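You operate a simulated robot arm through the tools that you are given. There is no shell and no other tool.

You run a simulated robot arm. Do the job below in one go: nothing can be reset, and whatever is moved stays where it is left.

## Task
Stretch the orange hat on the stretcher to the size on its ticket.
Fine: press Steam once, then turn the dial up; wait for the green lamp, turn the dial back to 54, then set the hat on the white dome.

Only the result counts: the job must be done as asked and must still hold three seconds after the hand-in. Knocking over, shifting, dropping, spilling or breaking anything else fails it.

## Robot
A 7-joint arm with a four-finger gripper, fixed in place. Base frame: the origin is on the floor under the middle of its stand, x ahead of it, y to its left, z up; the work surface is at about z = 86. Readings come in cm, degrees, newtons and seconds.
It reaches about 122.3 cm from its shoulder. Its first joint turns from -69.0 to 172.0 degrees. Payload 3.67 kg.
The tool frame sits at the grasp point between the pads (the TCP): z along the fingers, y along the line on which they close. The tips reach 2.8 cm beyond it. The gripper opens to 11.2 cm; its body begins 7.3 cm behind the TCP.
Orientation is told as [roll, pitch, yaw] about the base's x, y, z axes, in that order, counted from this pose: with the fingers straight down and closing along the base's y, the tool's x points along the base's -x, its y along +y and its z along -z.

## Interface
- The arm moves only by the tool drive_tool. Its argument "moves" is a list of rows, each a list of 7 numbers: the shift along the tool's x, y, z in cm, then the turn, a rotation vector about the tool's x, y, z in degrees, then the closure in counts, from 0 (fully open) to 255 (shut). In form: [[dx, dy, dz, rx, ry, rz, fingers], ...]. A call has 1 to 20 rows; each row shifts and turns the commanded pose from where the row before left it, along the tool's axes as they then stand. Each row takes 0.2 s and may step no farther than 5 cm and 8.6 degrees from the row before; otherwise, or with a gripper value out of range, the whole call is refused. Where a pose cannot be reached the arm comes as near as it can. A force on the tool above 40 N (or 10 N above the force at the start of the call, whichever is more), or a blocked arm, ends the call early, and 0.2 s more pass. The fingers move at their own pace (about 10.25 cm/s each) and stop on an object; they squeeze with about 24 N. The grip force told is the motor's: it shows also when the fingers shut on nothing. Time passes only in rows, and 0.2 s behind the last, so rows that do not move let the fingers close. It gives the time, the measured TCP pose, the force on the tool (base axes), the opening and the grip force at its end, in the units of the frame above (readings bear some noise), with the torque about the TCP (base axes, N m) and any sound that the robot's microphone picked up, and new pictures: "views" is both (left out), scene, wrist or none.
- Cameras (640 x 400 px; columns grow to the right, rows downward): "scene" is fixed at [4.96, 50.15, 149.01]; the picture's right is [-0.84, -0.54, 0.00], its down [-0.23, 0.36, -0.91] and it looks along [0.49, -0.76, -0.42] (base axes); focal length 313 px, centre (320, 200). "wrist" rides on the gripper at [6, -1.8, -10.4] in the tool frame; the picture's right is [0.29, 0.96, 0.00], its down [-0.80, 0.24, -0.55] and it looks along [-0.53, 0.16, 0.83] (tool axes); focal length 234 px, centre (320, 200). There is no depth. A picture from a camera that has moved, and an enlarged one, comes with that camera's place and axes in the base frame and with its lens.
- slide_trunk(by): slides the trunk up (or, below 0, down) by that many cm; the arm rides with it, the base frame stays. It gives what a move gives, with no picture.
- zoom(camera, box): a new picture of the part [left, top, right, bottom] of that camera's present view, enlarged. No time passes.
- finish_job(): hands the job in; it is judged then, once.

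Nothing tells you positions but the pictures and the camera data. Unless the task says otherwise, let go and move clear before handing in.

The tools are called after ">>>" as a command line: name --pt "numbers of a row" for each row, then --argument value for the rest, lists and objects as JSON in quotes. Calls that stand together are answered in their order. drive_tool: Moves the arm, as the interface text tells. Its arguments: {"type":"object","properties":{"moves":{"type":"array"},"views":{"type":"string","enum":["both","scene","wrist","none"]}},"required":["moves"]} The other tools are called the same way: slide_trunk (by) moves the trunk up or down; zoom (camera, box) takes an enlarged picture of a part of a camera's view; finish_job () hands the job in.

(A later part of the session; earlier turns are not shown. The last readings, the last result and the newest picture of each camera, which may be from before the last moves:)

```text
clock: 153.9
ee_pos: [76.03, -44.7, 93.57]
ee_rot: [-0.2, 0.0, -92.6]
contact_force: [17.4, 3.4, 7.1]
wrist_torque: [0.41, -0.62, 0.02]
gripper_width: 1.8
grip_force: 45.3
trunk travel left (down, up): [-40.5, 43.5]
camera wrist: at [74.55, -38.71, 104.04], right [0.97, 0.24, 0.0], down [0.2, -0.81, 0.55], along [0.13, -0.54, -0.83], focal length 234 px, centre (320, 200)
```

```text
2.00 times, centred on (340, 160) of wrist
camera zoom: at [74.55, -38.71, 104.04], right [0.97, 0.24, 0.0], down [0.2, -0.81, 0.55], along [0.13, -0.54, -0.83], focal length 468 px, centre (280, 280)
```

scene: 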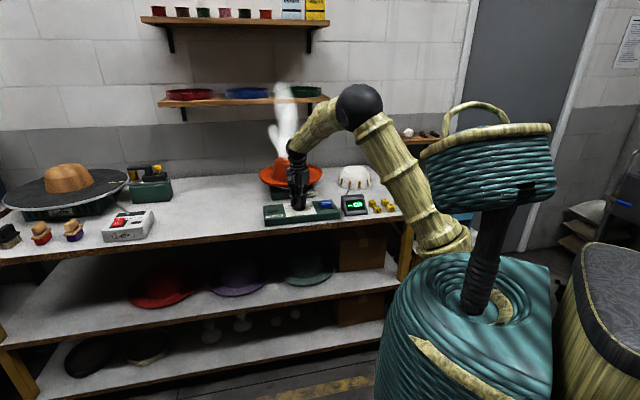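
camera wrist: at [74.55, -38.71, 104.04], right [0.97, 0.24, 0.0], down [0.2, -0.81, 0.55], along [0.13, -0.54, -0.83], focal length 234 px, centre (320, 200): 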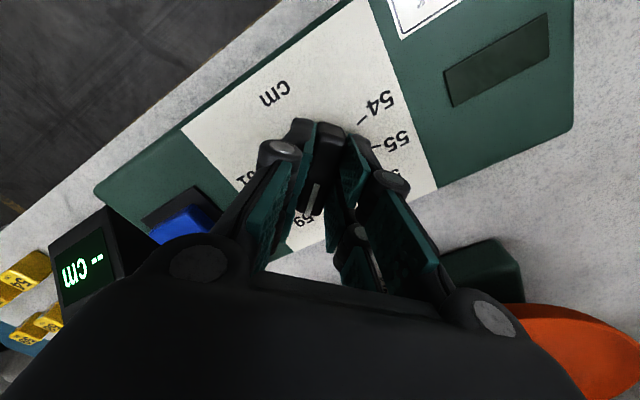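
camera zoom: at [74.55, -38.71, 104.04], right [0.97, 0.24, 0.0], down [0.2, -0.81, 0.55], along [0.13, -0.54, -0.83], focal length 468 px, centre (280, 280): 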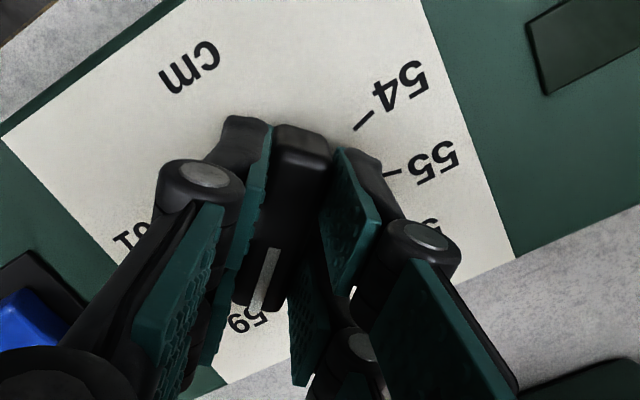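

The dial is at 59. Relieving the side force and waiting for the green lamp while holding.

>>> drive_tool --pt "0.02 0.1 -0.04 0 0 0 255" --pt "0 0 0 0 0 0 255" --pt "0 0 0 0 0 0 255" --pt "0 0 0 0 0 0 255" --pt "0 0 0 0 0 0 255" --pt "0 0 0 0 0 0 255" --pt "0 0 0 0 0 0 255" --pt "0 0 0 0 0 0 255" --pt "0 0 0 0 0 0 255" --pt "0 0 0 0 0 0 255" --pt "0 0 0 0 0 0 255" --pt "0 0 0 0 0 0 255" --pt "0 0 0 0 0 0 255" --pt "0 0 0 0 0 0 255" --pt "0 0 0 0 0 0 255" --views "both"

>>> zoom --camera "scene" --box '[255, 165, 355, 235]'

```text
clock: 157.1
ee_pos: [76.1, -44.76, 93.58]
ee_rot: [-0.2, 0.1, -92.5]
contact_force: [2.3, -1.3, 3.0]
wrist_torque: [-0.36, -0.07, -0.03]
gripper_width: 1.82
grip_force: 45.3
trunk travel left (down, up): [-40.5, 43.5]
camera wrist: at [74.56, -38.73, 104.06], right [0.97, 0.25, 0.0], down [0.21, -0.81, 0.55], along [0.13, -0.53, -0.83], focal length 234 px, centre (320, 200)
```

scene: 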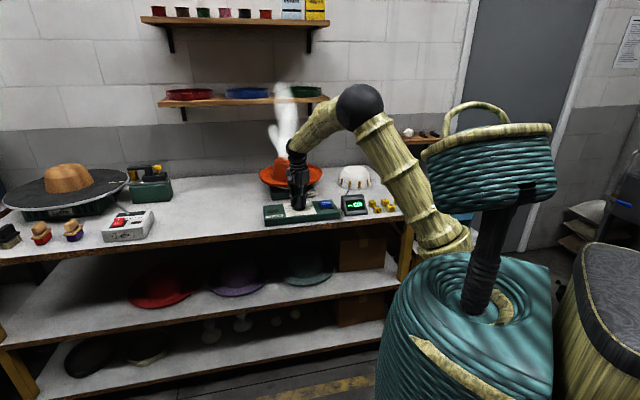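
wrist: 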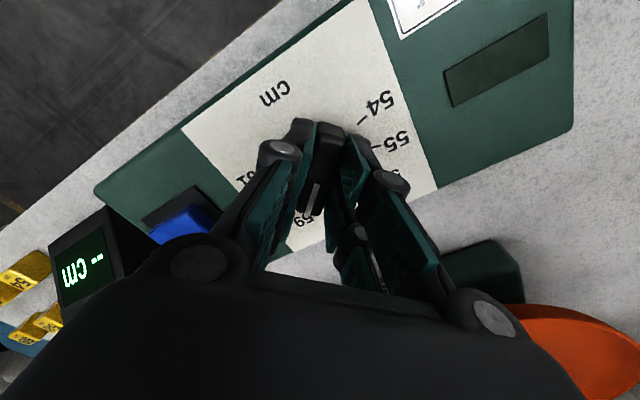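

```text
5.71 times, centred on (305, 200) of scene
camera zoom: at [4.96, 50.15, 149.01], right [-0.84, -0.54, 0.0], down [-0.23, 0.36, -0.91], along [0.49, -0.76, -0.42], focal length 1790 px, centre (406, 200)
```

zoom: 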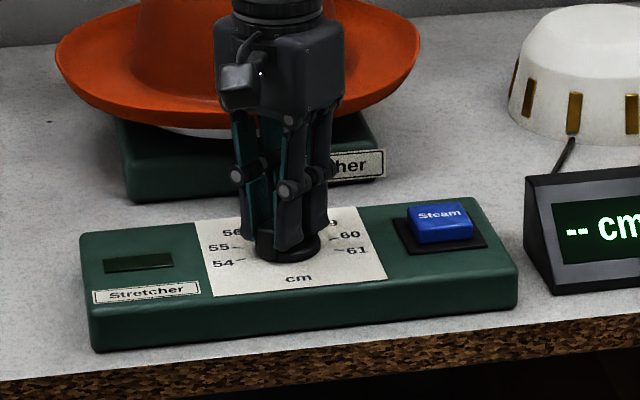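

No lamp yet; waiting on.

>>> drive_tool --pt "0 0 0 0 0 0 255" --pt "0 0 0 0 0 0 255" --pt "0 0 0 0 0 0 255" --pt "0 0 0 0 0 0 255" --pt "0 0 0 0 0 0 255" --pt "0 0 0 0 0 0 255" --pt "0 0 0 0 0 0 255" --pt "0 0 0 0 0 0 255" --pt "0 0 0 0 0 0 255" --pt "0 0 0 0 0 0 255" --pt "0 0 0 0 0 0 255" --pt "0 0 0 0 0 0 255" --pt "0 0 0 0 0 0 255" --pt "0 0 0 0 0 0 255" --pt "0 0 0 0 0 0 255" --pt "0 0 0 0 0 0 255" --pt "0 0 0 0 0 0 255" --pt "0 0 0 0 0 0 255" --pt "0 0 0 0 0 0 255" --pt "0 0 0 0 0 0 255" --views "scene"

>>> zoom --camera "scene" --box '[255, 165, 355, 235]'

```text
clock: 161.3
ee_pos: [76.05, -44.73, 93.48]
ee_rot: [-0.2, 0.1, -92.5]
contact_force: [-1.0, -0.2, -0.9]
wrist_torque: [-0.01, 0.02, 0.03]
gripper_width: 1.79
grip_force: 45.4
trunk travel left (down, up): [-40.5, 43.5]
```

scene: 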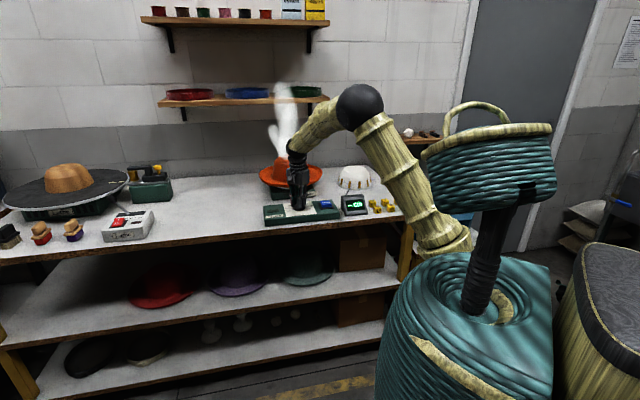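

```text
5.71 times, centred on (305, 200) of scene
camera zoom: at [4.96, 50.15, 149.01], right [-0.84, -0.54, 0.0], down [-0.23, 0.36, -0.91], along [0.49, -0.76, -0.42], focal length 1790 px, centre (406, 200)
```

zoom: 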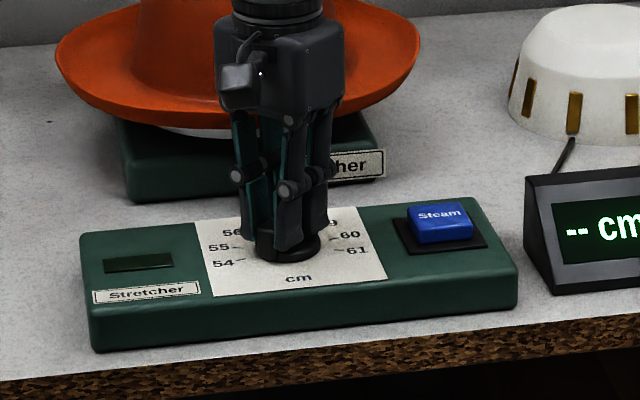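

Still dark; waiting longer.

>>> drive_tool --pt "0 0 0 0 0 0 255" --pt "0 0 0 0 0 0 255" --pt "0 0 0 0 0 0 255" --pt "0 0 0 0 0 0 255" --pt "0 0 0 0 0 0 255" --pt "0 0 0 0 0 0 255" --pt "0 0 0 0 0 0 255" --pt "0 0 0 0 0 0 255" --pt "0 0 0 0 0 0 255" --pt "0 0 0 0 0 0 255" --pt "0 0 0 0 0 0 255" --pt "0 0 0 0 0 0 255" --pt "0 0 0 0 0 0 255" --pt "0 0 0 0 0 0 255" --pt "0 0 0 0 0 0 255" --pt "0 0 0 0 0 0 255" --pt "0 0 0 0 0 0 255" --pt "0 0 0 0 0 0 255" --pt "0 0 0 0 0 0 255" --pt "0 0 0 0 0 0 255" --views "none"

>>> drive_tool --pt "0 0 0 0 0 0 255" --pt "0 0 0 0 0 0 255" --pt "0 0 0 0 0 0 255" --pt "0 0 0 0 0 0 255" --pt "0 0 0 0 0 0 255" --pt "0 0 0 0 0 0 255" --pt "0 0 0 0 0 0 255" --pt "0 0 0 0 0 0 255" --pt "0 0 0 0 0 0 255" --pt "0 0 0 0 0 0 255" --pt "0 0 0 0 0 0 255" --pt "0 0 0 0 0 0 255" --pt "0 0 0 0 0 0 255" --pt "0 0 0 0 0 0 255" --pt "0 0 0 0 0 0 255" --pt "0 0 0 0 0 0 255" --pt "0 0 0 0 0 0 255" --pt "0 0 0 0 0 0 255" --pt "0 0 0 0 0 0 255" --pt "0 0 0 0 0 0 255" --views "both"

>>> zoom --camera "scene" --box '[255, 165, 355, 235]'

```text
clock: 165.5
ee_pos: [76.04, -44.75, 93.64]
ee_rot: [-0.1, 0.1, -92.5]
contact_force: [-1.6, 0.7, -2.2]
wrist_torque: [0.03, 0.01, -0.01]
gripper_width: 1.8
grip_force: 45.1
trunk travel left (down, up): [-40.5, 43.5]
```

```text
clock: 169.7
ee_pos: [76.14, -44.69, 93.62]
ee_rot: [-0.2, 0.1, -92.5]
contact_force: [-2.8, 0.7, -2.4]
wrist_torque: [-0.04, 0.05, -0.03]
gripper_width: 1.79
grip_force: 44.9
trunk travel left (down, up): [-40.5, 43.5]
camera wrist: at [74.56, -38.73, 104.06], right [0.97, 0.25, 0.0], down [0.21, -0.81, 0.55], along [0.13, -0.53, -0.83], focal length 234 px, centre (320, 200)
```

scene: 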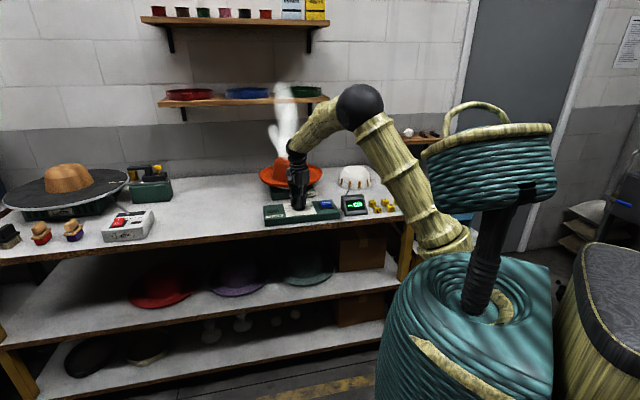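
wrist: 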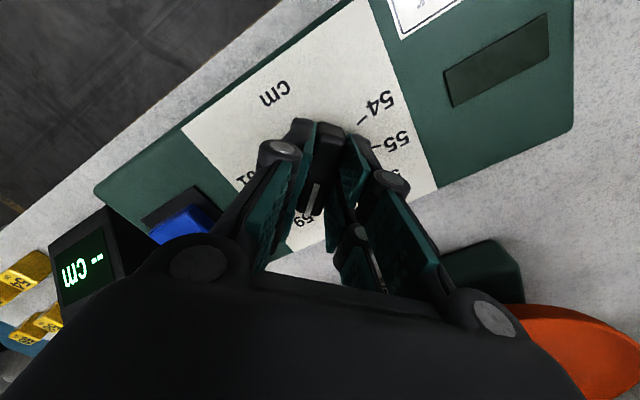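

```text
5.71 times, centred on (305, 200) of scene
camera zoom: at [4.96, 50.15, 149.01], right [-0.84, -0.54, 0.0], down [-0.23, 0.36, -0.91], along [0.49, -0.76, -0.42], focal length 1790 px, centre (406, 200)
```

zoom: 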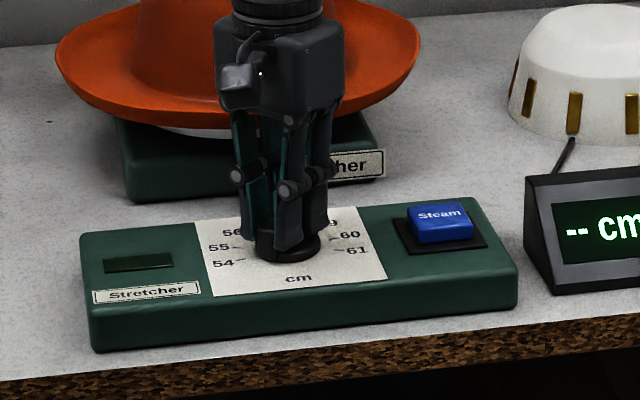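

Still waiting for the lamp; steam is still rising, so the felt is being worked.

>>> drive_tool --pt "0 0 0 0 0 0 255" --pt "0 0 0 0 0 0 255" --pt "0 0 0 0 0 0 255" --pt "0 0 0 0 0 0 255" --pt "0 0 0 0 0 0 255" --pt "0 0 0 0 0 0 255" --pt "0 0 0 0 0 0 255" --pt "0 0 0 0 0 0 255" --pt "0 0 0 0 0 0 255" --pt "0 0 0 0 0 0 255" --pt "0 0 0 0 0 0 255" --pt "0 0 0 0 0 0 255" --pt "0 0 0 0 0 0 255" --pt "0 0 0 0 0 0 255" --pt "0 0 0 0 0 0 255" --pt "0 0 0 0 0 0 255" --pt "0 0 0 0 0 0 255" --pt "0 0 0 0 0 0 255" --pt "0 0 0 0 0 0 255" --pt "0 0 0 0 0 0 255" --views "none"

>>> zoom --camera "scene" --box '[255, 165, 355, 235]'

>>> drive_tool --pt "0 0 0 0 0 0 255" --pt "0 0 0 0 0 0 255" --pt "0 0 0 0 0 0 255" --pt "0 0 0 0 0 0 255" --pt "0 0 0 0 0 0 255" --pt "0 0 0 0 0 0 255" --pt "0 0 0 0 0 0 255" --pt "0 0 0 0 0 0 255" --pt "0 0 0 0 0 0 255" --pt "0 0 0 0 0 0 255" --pt "0 0 0 0 0 0 255" --pt "0 0 0 0 0 0 255" --pt "0 0 0 0 0 0 255" --pt "0 0 0 0 0 0 255" --pt "0 0 0 0 0 0 255" --pt "0 0 0 0 0 0 255" --pt "0 0 0 0 0 0 255" --pt "0 0 0 0 0 0 255" --pt "0 0 0 0 0 0 255" --pt "0 0 0 0 0 0 255" --views "scene"

>>> zoom --camera "scene" --box '[255, 165, 355, 235]'

```text
clock: 173.9
ee_pos: [76.07, -44.88, 93.63]
ee_rot: [-0.2, 0.1, -92.5]
contact_force: [-2.5, -0.3, -2.1]
wrist_torque: [0.0, 0.02, -0.04]
gripper_width: 1.83
grip_force: 44.7
trunk travel left (down, up): [-40.5, 43.5]
```

```text
5.71 times, centred on (305, 200) of scene
camera zoom: at [4.96, 50.15, 149.01], right [-0.84, -0.54, 0.0], down [-0.23, 0.36, -0.91], along [0.49, -0.76, -0.42], focal length 1790 px, centre (406, 200)
```

zoom: 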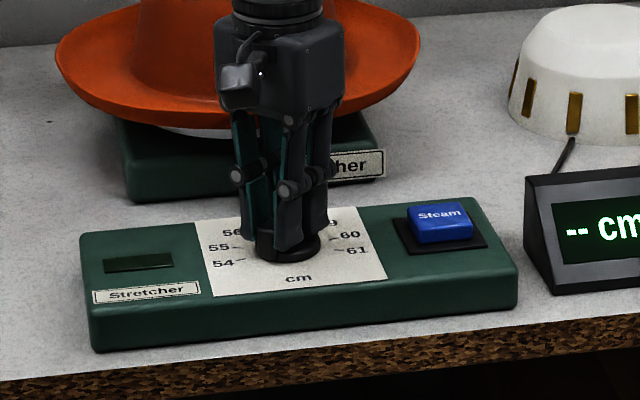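

```text
clock: 178.1
ee_pos: [76.15, -44.72, 93.58]
ee_rot: [-0.2, 0.1, -92.5]
contact_force: [-2.0, -0.8, -1.6]
wrist_torque: [0.01, 0.03, -0.01]
gripper_width: 1.79
grip_force: 45.2
trunk travel left (down, up): [-40.5, 43.5]
```

scene: 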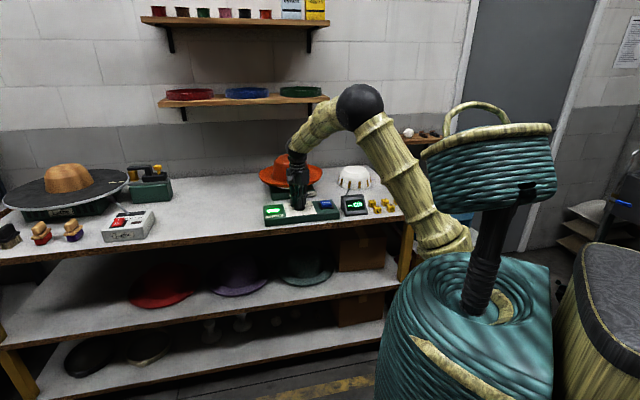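

```text
5.71 times, centred on (305, 200) of scene
camera zoom: at [4.96, 50.15, 149.01], right [-0.84, -0.54, 0.0], down [-0.23, 0.36, -0.91], along [0.49, -0.76, -0.42], focal length 1790 px, centre (406, 200)
```

zoom: 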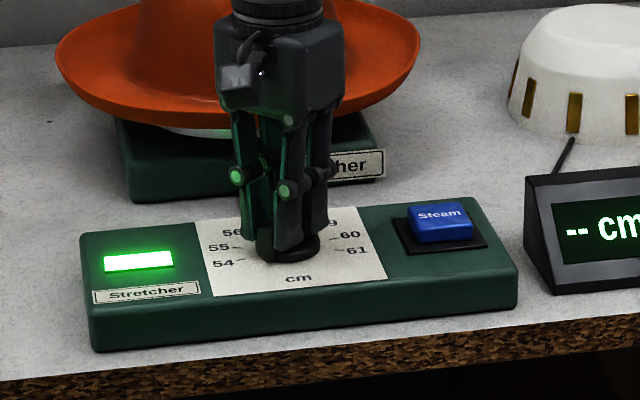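

The green lamp is lit. Now turning the dial back toward 54, in stages with the side force relieved.

>>> drive_tool --pt "-0.02 -0.1 0.02 0 0 -6.5 255" --pt "-0.05 -0.03 0 0 0 -8.33 255" --pt "-0.05 -0.03 0 0 0 -8.33 255" --views "none"

>>> drive_tool --pt "-0.02 -0.05 0.02 0 0 -8.33 255" --pt "-0.02 -0.05 0.02 0 0 -8.33 255" --pt "0 -0.05 0 0 0 -8.33 255" --views "none"

```text
clock: 178.9
ee_pos: [75.86, -44.7, 93.69]
ee_rot: [-0.2, 0.1, -69.2]
contact_force: [1.5, 4.9, 0.2]
wrist_torque: [0.32, -0.35, 0.0]
gripper_width: 1.78
grip_force: 45.2
trunk travel left (down, up): [-40.5, 43.5]
```

```text
clock: 179.7
ee_pos: [75.84, -44.81, 93.61]
ee_rot: [-0.1, 0.2, -44.1]
contact_force: [6.4, 8.6, 5.1]
wrist_torque: [1.27, 0.61, 0.03]
gripper_width: 1.79
grip_force: 44.9
trunk travel left (down, up): [-40.5, 43.5]
```

>>> drive_tool --pt "0 0.04 -0.03 0 0 -8.33 255" --pt "0 0 0 0 0 -8.33 255" --pt "0 0 0 0 0 -8.33 255" --views "none"

>>> drive_tool --pt "0 0 0 0 0 -8.33 255" --pt "0 0 0 0 0 -8.33 255" --views "none"

```text
clock: 180.5
ee_pos: [75.75, -44.98, 93.71]
ee_rot: [0.0, 0.1, -19.3]
contact_force: [7.7, 2.0, 6.0]
wrist_torque: [0.52, 0.21, -0.02]
gripper_width: 1.81
grip_force: 44.6
trunk travel left (down, up): [-40.5, 43.5]
```

```text
clock: 181.1
ee_pos: [75.8, -44.97, 93.56]
ee_rot: [0.0, 0.1, -2.7]
contact_force: [11.5, -9.3, 8.0]
wrist_torque: [0.07, 0.01, -0.04]
gripper_width: 1.78
grip_force: 44.8
trunk travel left (down, up): [-40.5, 43.5]
```

>>> drive_tool --pt "-0.1 -0.1 -0.05 0 0 -4 255" --pt "-0.03 -0.03 0 0 0 -8.33 255" --pt "-0.03 -0.03 0 0 0 -8.33 255" --views "none"

>>> drive_tool --pt "-0.03 -0.03 0 0 0 -8.33 255" --pt "0 0 0 0 0 -8.33 255" --pt "0 0 0 0 0 -8.33 255" --views "none"

```text
clock: 181.9
ee_pos: [75.91, -45.1, 93.61]
ee_rot: [0.3, 0.2, 17.9]
contact_force: [-12.1, -5.4, -1.5]
wrist_torque: [0.35, -0.18, -0.01]
gripper_width: 1.82
grip_force: 44.9
trunk travel left (down, up): [-40.5, 43.5]
```

```text
clock: 182.7
ee_pos: [76.0, -45.17, 93.51]
ee_rot: [0.3, 0.0, 42.9]
contact_force: [-20.4, -4.4, -5.5]
wrist_torque: [0.12, 0.62, 0.07]
gripper_width: 1.8
grip_force: 45.1
trunk travel left (down, up): [-40.5, 43.5]
```

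Last 15° back to 54.

>>> drive_tool --pt "0.1 0.07 0 0 0 -7.3 255" --pt "0 0 0 0 0 -7.3 255" --pt "0 0 0 0 0 0 255" --views "both"

>>> zoom --camera "wrist" --box '[220, 60, 460, 260]'

```text
clock: 183.5
ee_pos: [75.88, -45.37, 93.58]
ee_rot: [0.1, -0.1, 57.5]
contact_force: [-4.8, -17.5, 0.5]
wrist_torque: [-0.69, 0.25, 0.01]
gripper_width: 1.8
grip_force: 44.9
trunk travel left (down, up): [-40.5, 43.5]
camera wrist: at [74.21, -51.36, 104.02], right [-0.96, 0.27, 0.0], down [0.23, 0.8, 0.56], along [0.15, 0.54, -0.83], focal length 234 px, centre (320, 200)
```

scene: 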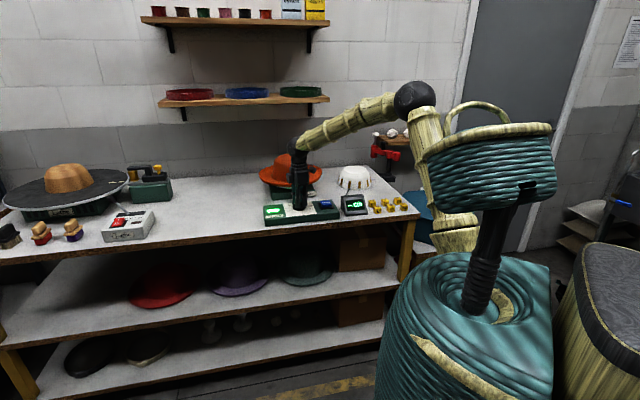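
wrist: 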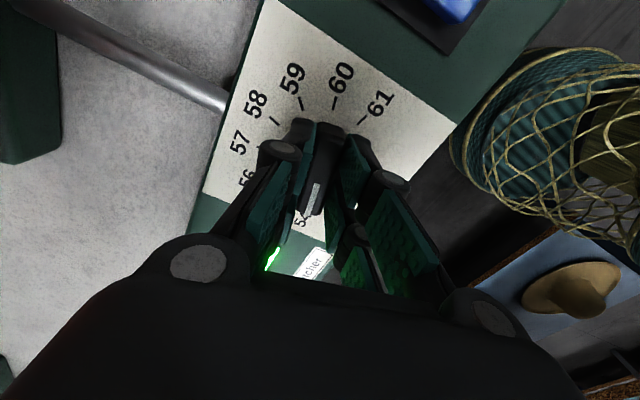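

```text
2.00 times, centred on (340, 160) of wrist
camera zoom: at [74.21, -51.36, 104.02], right [-0.96, 0.27, 0.0], down [0.23, 0.8, 0.56], along [0.15, 0.54, -0.83], focal length 468 px, centre (280, 280)
```

zoom: 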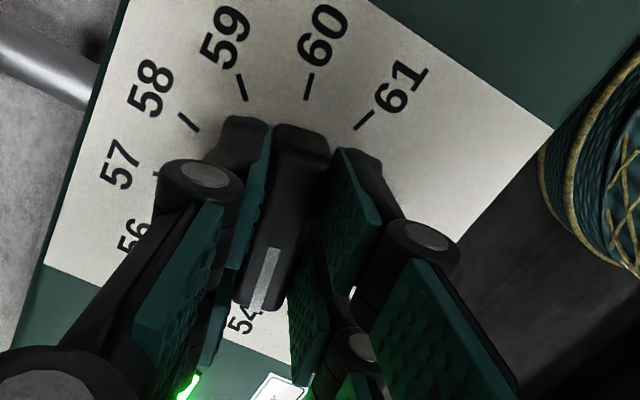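

The dial is back at 54. Opening the fingers and lifting straight up.

>>> drive_tool --pt "0 0 0 0 0 0 190" --pt "0 0 0 0 0 0 150" --pt "0 0 0 0 0 0 150" --pt "0 0 -2 0 0 0 150" --pt "0 0 -4 0 0 0 150" --pt "0 0 -4.5 0 0 0 150" --pt "0 0 -4.5 0 0 0 200" --pt "0 0 -4.5 0 0 0 255" --views "both"

>>> zoom --camera "wrist" --box '[200, 0, 460, 200]'

>>> zoom --camera "scene" --box '[240, 140, 400, 235]'

```text
clock: 185.3
ee_pos: [75.96, -45.53, 113.16]
ee_rot: [0.2, 0.0, 57.5]
contact_force: [-0.9, 0.6, 0.0]
wrist_torque: [-0.03, 0.02, -0.01]
gripper_width: 0.01
grip_force: 24.5
trunk travel left (down, up): [-40.5, 43.5]
camera wrist: at [74.3, -51.61, 123.55], right [-0.96, 0.27, 0.0], down [0.23, 0.8, 0.56], along [0.15, 0.54, -0.83], focal length 234 px, centre (320, 200)
```

scene: 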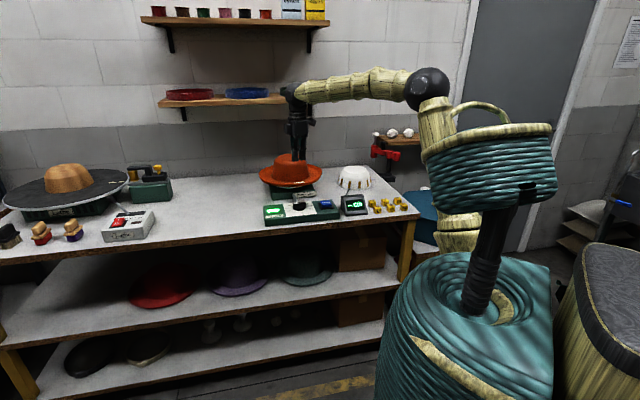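
wrist: 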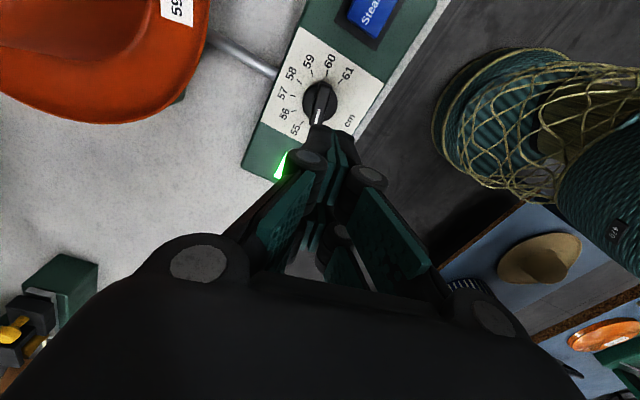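

```text
2.00 times, centred on (330, 100) of wrist
camera zoom: at [74.3, -51.61, 123.55], right [-0.96, 0.27, 0.0], down [0.23, 0.8, 0.56], along [0.15, 0.54, -0.83], focal length 468 px, centre (300, 400)
```

zoom: 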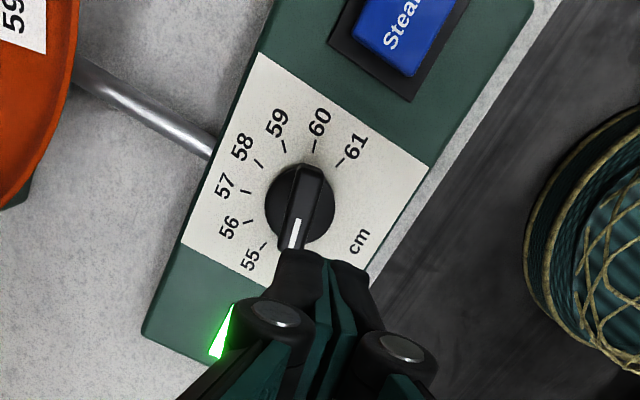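

```text
4.00 times, centred on (320, 188) of scene
camera zoom: at [4.96, 50.15, 149.01], right [-0.84, -0.54, 0.0], down [-0.23, 0.36, -0.91], along [0.49, -0.76, -0.42], focal length 1253 px, centre (320, 250)
```

zoom: 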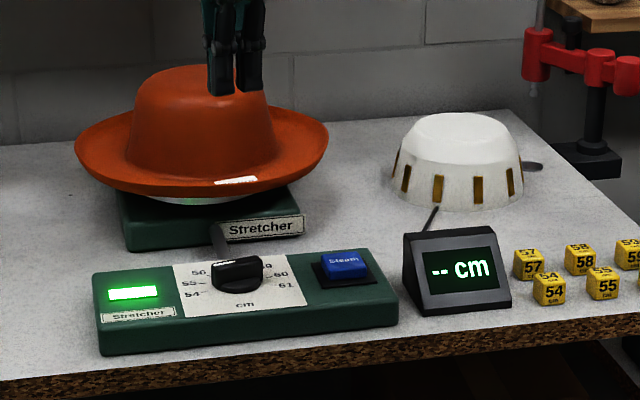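

The dial reads 54 and the lamp is still green. Before picking the hat up again I want a good fix on the white dome, so I'll move up and across for a look with the wrist camera.

>>> drive_tool --pt "0 0 -4 0 0 0 255" --pt "0 0 -4 0 0 0 255" --pt "0 0 -4 0 0 0 255" --pt "0 0 0 0 0 8.2 255" --pt "0 0 0 0 0 8.2 255" --pt "0 0 0 0 0 8.2 255" --pt "0 0 0 0 0 8.2 255" --pt "0 0 0 0 0 8.2 255" --pt "0 0 0 0 0 8.2 255" --pt "0 0 0 0 0 8.3 255" --pt "3.0 -3.7 0 0 0 0 255" --pt "3.0 -3.7 0 0 0 0 255" --pt "3.0 -3.7 0 0 0 0 255" --pt "3.0 -3.7 0 0 0 0 255" --pt "3.0 -3.7 0 0 0 0 255" --views "both"

>>> zoom --camera "wrist" --box '[0, 0, 400, 250]'

```text
clock: 188.5
ee_pos: [60.86, -63.74, 125.17]
ee_rot: [0.2, 0.1, 0.1]
contact_force: [-0.4, -0.2, 0.5]
wrist_torque: [0.08, -0.03, -0.02]
gripper_width: 0.0
grip_force: 24.1
trunk travel left (down, up): [-40.5, 43.5]
camera wrist: at [54.89, -65.7, 135.61], right [-0.29, 0.96, 0.0], down [0.8, 0.24, 0.55], along [0.53, 0.16, -0.83], focal length 234 px, centre (320, 200)
```

scene: 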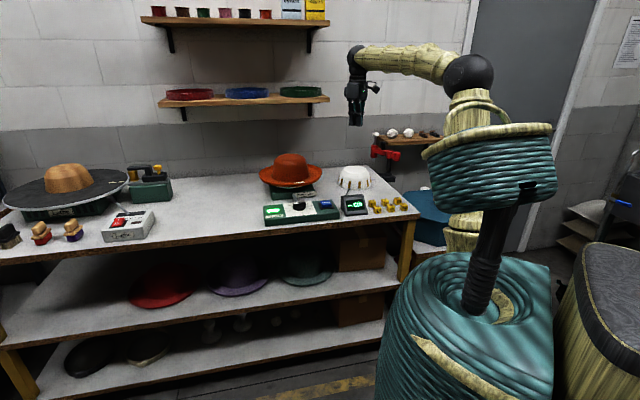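
wrist: 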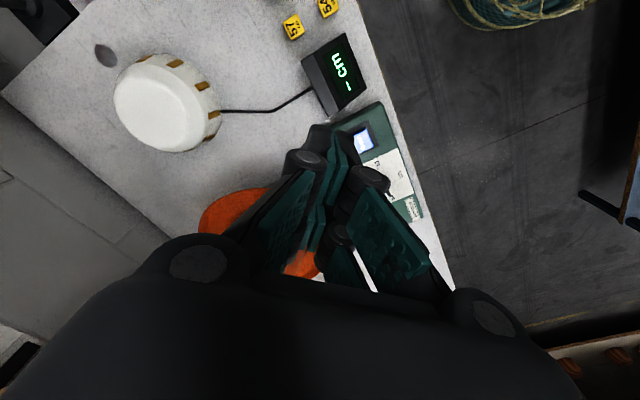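

```text
1.60 times, centred on (200, 125) of wrist
camera zoom: at [54.89, -65.7, 135.61], right [-0.29, 0.96, 0.0], down [0.8, 0.24, 0.55], along [0.53, 0.16, -0.83], focal length 375 px, centre (512, 320)
```

zoom: 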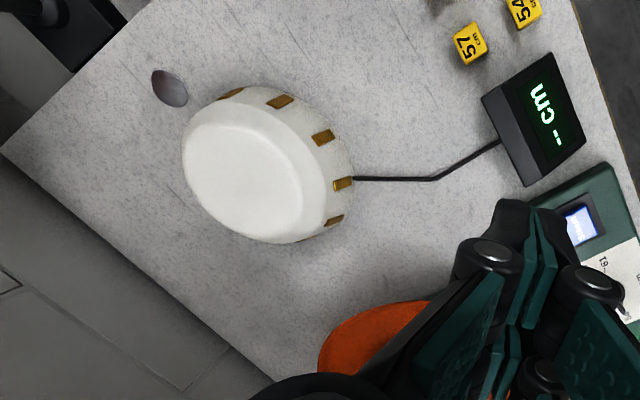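

The white dome's centre comes out near (73, -90.3). I'll use the same hat grip as before, since it leaves enough height over the number blocks. Turning and pitching the hand in free space now.

>>> drive_tool --pt "-1.2 2.2 -1.9 0 0 -7.8 255" --pt "0 0 0 0 0 -7.8 255" --pt "0 0 0 0 0 -7.8 255" --pt "0 0 0 0 0 -7.8 255" --pt "0 0 0 0 0 -7.8 255" --pt "0 0 0 0 0 -7.8 255" --pt "0 0 0 0 0 -7.8 255" --pt "0 0 0 0 0 -7.8 255" --pt "0 0 0 8 0 0 255" --pt "0 0 0 8 0 0 255" --pt "0 0 0 8 0 0 255" --pt "0 0 0 8 0 0 255" --pt "0 0 0 8 0 0 255" --views "scene"

```text
clock: 191.3
ee_pos: [62.18, -61.28, 127.21]
ee_rot: [-40.0, 0.0, 62.4]
contact_force: [0.0, -0.4, -0.1]
wrist_torque: [-0.01, 0.01, -0.04]
gripper_width: 0.01
grip_force: 24.1
trunk travel left (down, up): [-40.5, 43.5]
```

scene: 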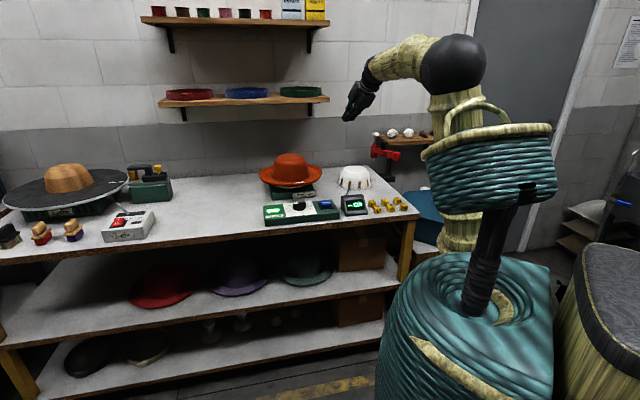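

>>> drive_tool --pt "-3.44 -1.62 -1.98 0 0 0 255" --pt "-3.44 -1.62 -1.98 0 0 0 255" --pt "-3.44 -1.62 -1.98 0 0 0 220" --pt "-3.44 -1.62 -1.98 0 0 0 160" --pt "-3.44 -1.62 -1.98 0 0 0 107" --views "none"

>>> slide_trunk --by -36

>>> drive_tool --pt "0 0 0 6.5 0 0 107" --pt "0 0 0 6.5 0 0 107" --pt "0 0 0 6.5 0 0 107" --pt "0 0 0 6.4 0 0 107" --views "both"

>>> zoom --camera "scene" --box '[240, 130, 400, 230]'

```text
clock: 192.5
ee_pos: [70.21, -45.62, 139.69]
ee_rot: [-39.8, 0.0, 62.5]
contact_force: [0.2, 0.4, -0.6]
wrist_torque: [-0.03, -0.02, -0.03]
gripper_width: 6.5
grip_force: 0.1
trunk travel left (down, up): [-40.5, 43.5]
```

```text
clock: 196.0
ee_pos: [70.32, -45.84, 103.5]
ee_rot: [-39.8, -0.1, 62.4]
contact_force: [-0.4, -0.1, 0.7]
wrist_torque: [0.01, 0.01, -0.01]
gripper_width: 6.5
grip_force: 0.0
trunk travel left (down, up): [-4.5, 79.5]
```

```text
clock: 197.2
ee_pos: [70.2, -51.79, 100.89]
ee_rot: [-63.0, -5.2, 61.2]
contact_force: [0.7, -0.2, 1.3]
wrist_torque: [0.01, 0.01, -0.01]
gripper_width: 6.49
grip_force: 0.1
out of reach, approached as far as the arm can: row 4
trunk travel left (down, up): [-4.5, 79.5]
stopped in row 4: the arm was blocked; the commanded pose is now the measured one
camera wrist: at [59.66, -53.53, 106.66], right [-0.48, 0.03, -0.88], down [-0.15, 0.98, 0.11], along [0.86, 0.18, -0.47], focal length 234 px, centre (320, 200)
```

scene: 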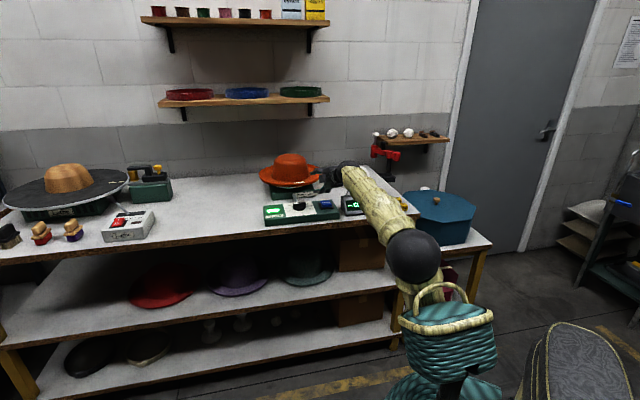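
wrist: 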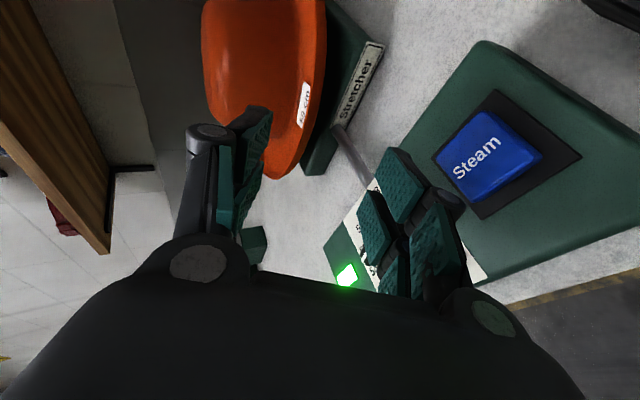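

```text
4.00 times, centred on (320, 180) of scene
camera zoom: at [4.96, 50.15, 149.01], right [-0.84, -0.54, 0.0], down [-0.23, 0.36, -0.91], along [0.49, -0.76, -0.42], focal length 1253 px, centre (320, 280)
```

zoom: 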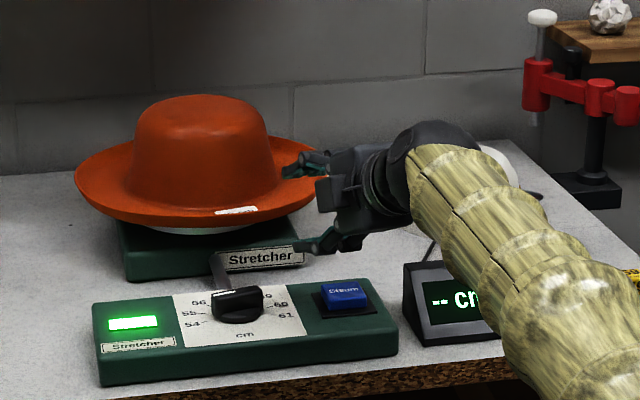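

The hand stopped slightly short (wrist nearly straight); moving forward flattens the forearm. Advancing to the standoff in front of the hat and correcting the orientation.

>>> drive_tool --pt "-2.68 -0.27 3.7 0 0 0 107" --pt "-2.68 -0.27 3.7 0 0 0 107" --pt "0 0 0 1.5 0.6 -1.5 107" --pt "0 0 0 1.5 0.6 -1.5 107" --views "both"

>>> zoom --camera "wrist" --box '[180, 0, 440, 200]'

>>> zoom --camera "scene" --box '[240, 130, 400, 230]'

```text
clock: 198.2
ee_pos: [78.82, -50.01, 98.56]
ee_rot: [-66.3, -1.8, 61.5]
contact_force: [-0.5, -0.2, 0.0]
wrist_torque: [0.03, 0.05, 0.0]
gripper_width: 6.51
grip_force: 0.2
trunk travel left (down, up): [-4.5, 79.5]
camera wrist: at [68.18, -51.2, 104.22], right [-0.46, -0.04, -0.88], down [-0.15, 0.99, 0.03], along [0.87, 0.15, -0.47], focal length 234 px, centre (320, 200)
```

scene: 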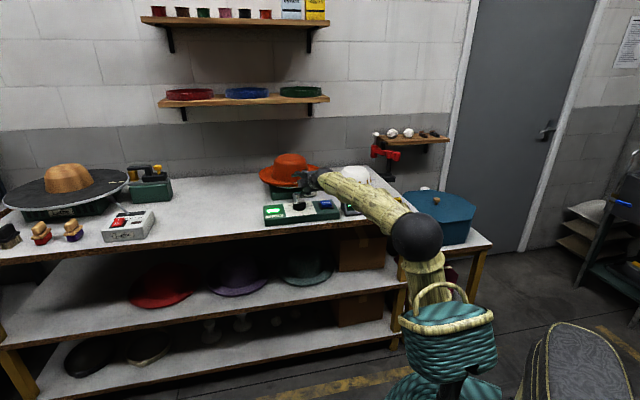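
wrist: 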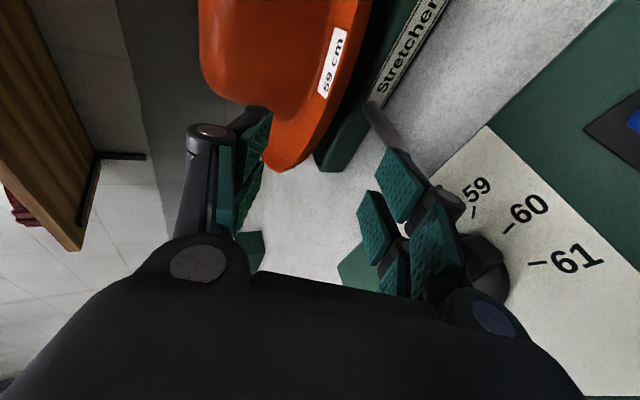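

```text
2.00 times, centred on (310, 100) of wrist
camera zoom: at [68.18, -51.2, 104.22], right [-0.46, -0.04, -0.88], down [-0.15, 0.99, 0.03], along [0.87, 0.15, -0.47], focal length 468 px, centre (340, 400)
```

zoom: 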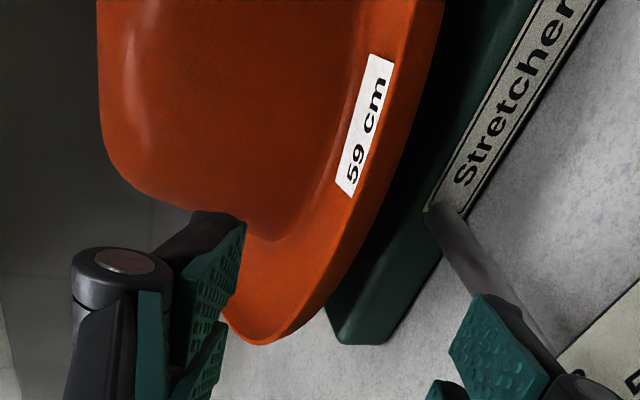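

```text
4.00 times, centred on (320, 180) of scene
camera zoom: at [4.96, 50.15, 149.01], right [-0.84, -0.54, 0.0], down [-0.23, 0.36, -0.91], along [0.49, -0.76, -0.42], focal length 1253 px, centre (320, 280)
```

zoom: 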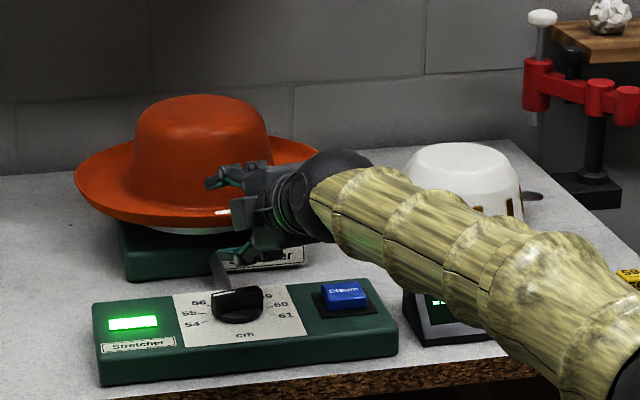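

The brim's left-front lobe lies between the open fingers. Advancing toward it in steps.

>>> drive_tool --pt "0 0.3 0.9 0 0 0 107" --pt "0 -0.33 1.63 0 0 0 107" --pt "0 -0.45 1.5 0 0 0 107" --views "both"

>>> zoom --camera "wrist" --box '[180, 0, 440, 200]'

>>> zoom --camera "scene" --box '[240, 130, 400, 230]'

```text
clock: 199.0
ee_pos: [82.31, -51.86, 97.38]
ee_rot: [-66.1, -1.8, 61.4]
contact_force: [0.1, -0.6, 1.0]
wrist_torque: [-0.01, 0.01, 0.02]
gripper_width: 6.5
grip_force: 0.1
trunk travel left (down, up): [-4.5, 79.5]
camera wrist: at [71.67, -53.04, 103.09], right [-0.47, -0.04, -0.88], down [-0.15, 0.99, 0.03], along [0.87, 0.15, -0.47], focal length 234 px, centre (320, 200)
```

scene: 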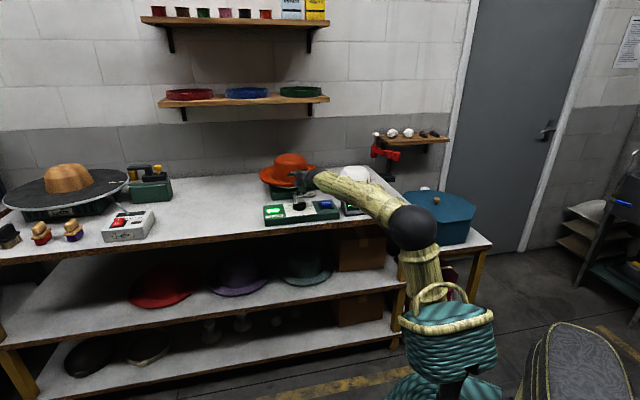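
wrist: 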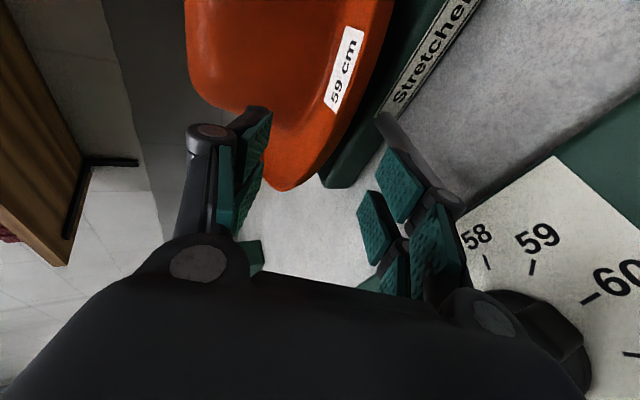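

```text
2.00 times, centred on (310, 100) of wrist
camera zoom: at [71.67, -53.04, 103.09], right [-0.47, -0.04, -0.88], down [-0.15, 0.99, 0.03], along [0.87, 0.15, -0.47], focal length 468 px, centre (340, 400)
```

zoom: 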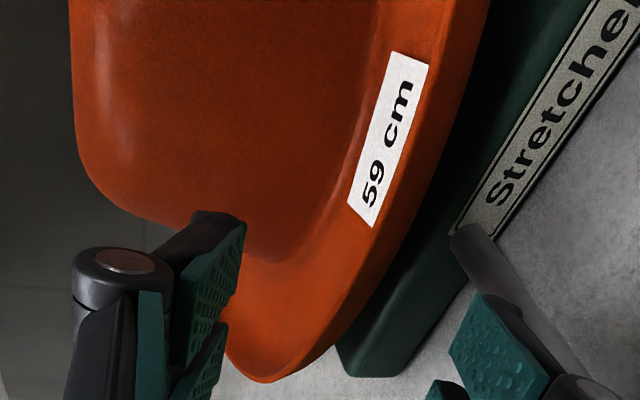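

```text
4.00 times, centred on (320, 180) of scene
camera zoom: at [4.96, 50.15, 149.01], right [-0.84, -0.54, 0.0], down [-0.23, 0.36, -0.91], along [0.49, -0.76, -0.42], focal length 1253 px, centre (320, 280)
```

zoom: 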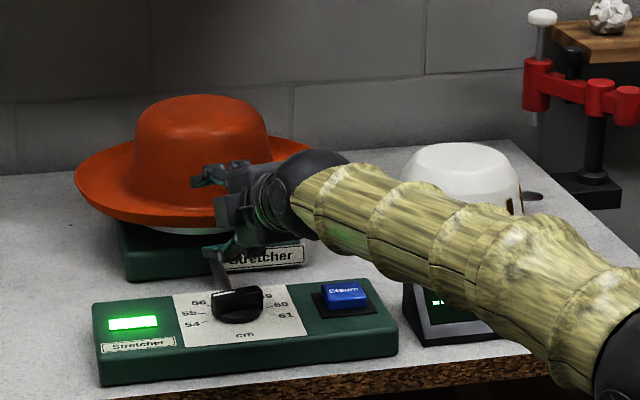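

Continuing 3.4 cm further in, keeping the brim mid-way between the fingers.

>>> drive_tool --pt "0 -0.3 0.85 0 0 0 107" --pt "0 -0.3 0.85 0 0 0 107" --pt "0 -0.3 0.8 0 0 0 107" --views "both"

>>> zoom --camera "wrist" --box '[180, 0, 440, 200]'

>>> zoom --camera "scene" --box '[240, 130, 400, 230]'

```text
clock: 199.8
ee_pos: [84.67, -52.92, 97.14]
ee_rot: [-66.1, -1.7, 61.5]
contact_force: [-0.2, 0.3, -0.5]
wrist_torque: [-0.01, -0.01, 0.01]
gripper_width: 6.5
grip_force: 0.1
trunk travel left (down, up): [-4.5, 79.5]
camera wrist: at [74.01, -54.32, 102.84], right [-0.47, -0.04, -0.88], down [-0.15, 0.99, 0.03], along [0.87, 0.15, -0.47], focal length 234 px, centre (320, 200)
```

scene: 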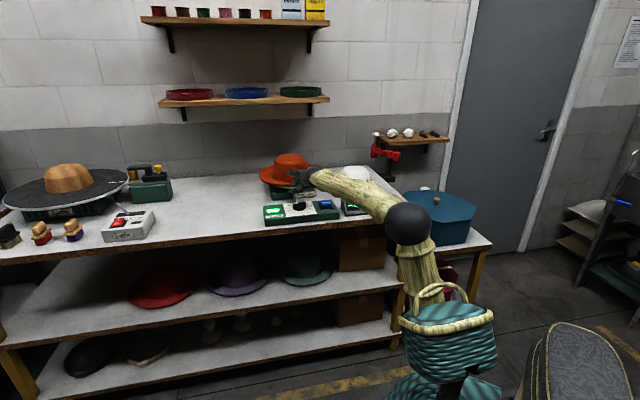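
wrist: 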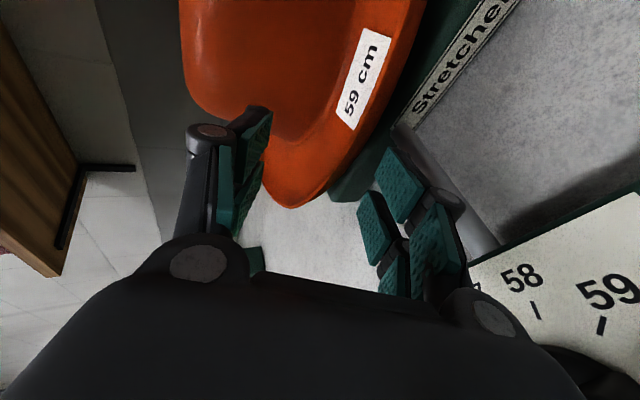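

```text
2.00 times, centred on (310, 100) of wrist
camera zoom: at [74.01, -54.32, 102.84], right [-0.47, -0.04, -0.88], down [-0.15, 0.99, 0.03], along [0.87, 0.15, -0.47], focal length 468 px, centre (340, 400)
```

zoom: 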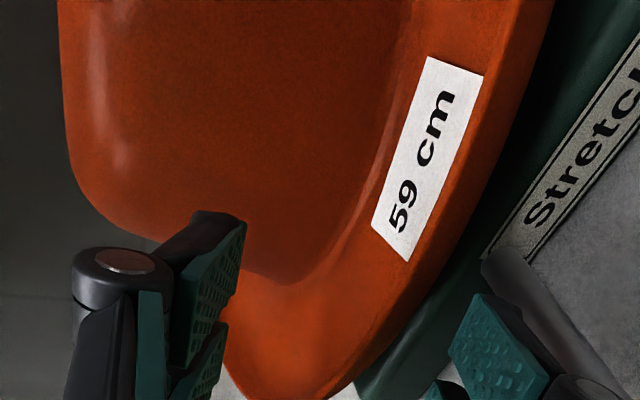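

```text
4.00 times, centred on (320, 180) of scene
camera zoom: at [4.96, 50.15, 149.01], right [-0.84, -0.54, 0.0], down [-0.23, 0.36, -0.91], along [0.49, -0.76, -0.42], focal length 1253 px, centre (320, 280)
```

zoom: 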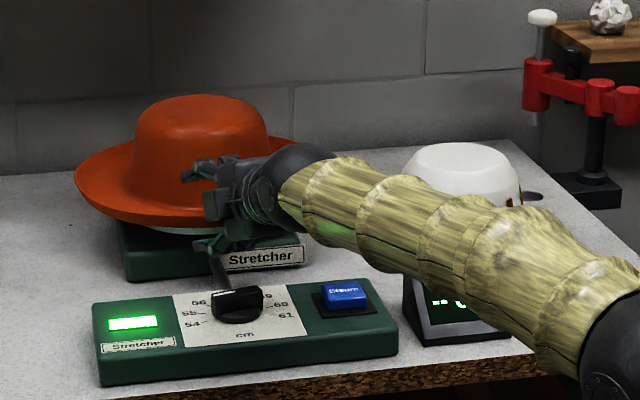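

This matches the earlier successful grip view. I'll lower half a centimetre, go 1 cm deeper, and close.

>>> drive_tool --pt "0 0.46 0.2 0 0 0 107" --pt "0 -0.4 0.92 0 0 0 107" --pt "0 0 0 0 0 0 140" --pt "0 0 0 0 0 0 170" --pt "0 0 0 0 0 0 195" --pt "0 0 0 0 0 0 220" --pt "0 0 0 0 0 0 255" --views "both"

>>> zoom --camera "wrist" --box '[180, 0, 440, 200]'

>>> zoom --camera "scene" --box '[240, 130, 400, 230]'

```text
clock: 201.4
ee_pos: [85.58, -53.48, 96.45]
ee_rot: [-66.1, -1.8, 61.4]
contact_force: [0.1, -1.2, 0.9]
wrist_torque: [0.05, -0.11, -0.08]
gripper_width: 2.83
grip_force: 23.8
trunk travel left (down, up): [-4.5, 79.5]
camera wrist: at [74.86, -54.77, 102.28], right [-0.47, -0.04, -0.88], down [-0.15, 0.99, 0.03], along [0.87, 0.15, -0.47], focal length 234 px, centre (320, 200)
```

scene: 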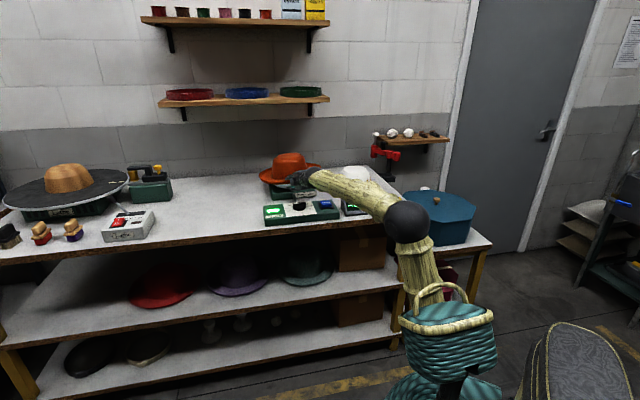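
wrist: 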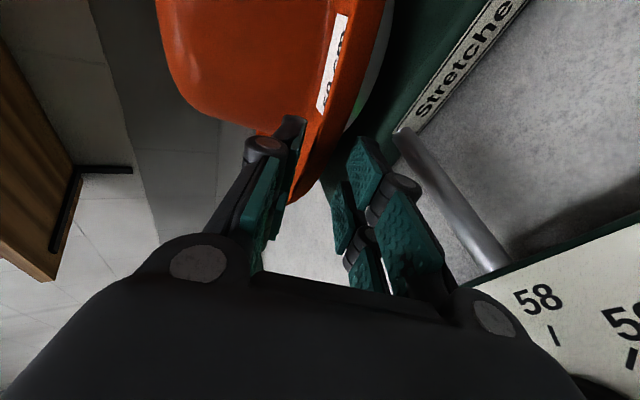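

```text
2.00 times, centred on (310, 100) of wrist
camera zoom: at [74.86, -54.77, 102.28], right [-0.47, -0.04, -0.88], down [-0.15, 0.99, 0.03], along [0.87, 0.15, -0.47], focal length 468 px, centre (340, 400)
```

zoom: 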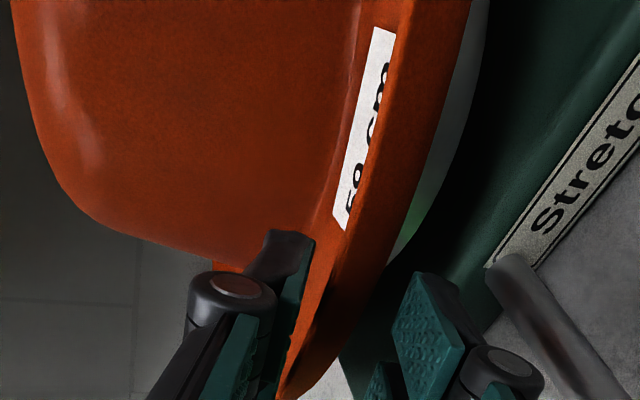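

```text
4.00 times, centred on (320, 180) of scene
camera zoom: at [4.96, 50.15, 149.01], right [-0.84, -0.54, 0.0], down [-0.23, 0.36, -0.91], along [0.49, -0.76, -0.42], focal length 1253 px, centre (320, 280)
```

zoom: 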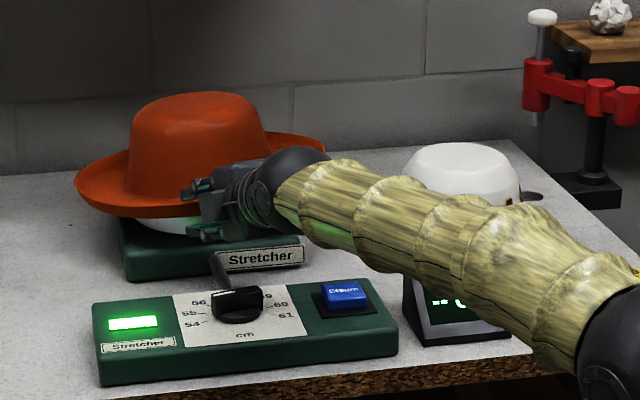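

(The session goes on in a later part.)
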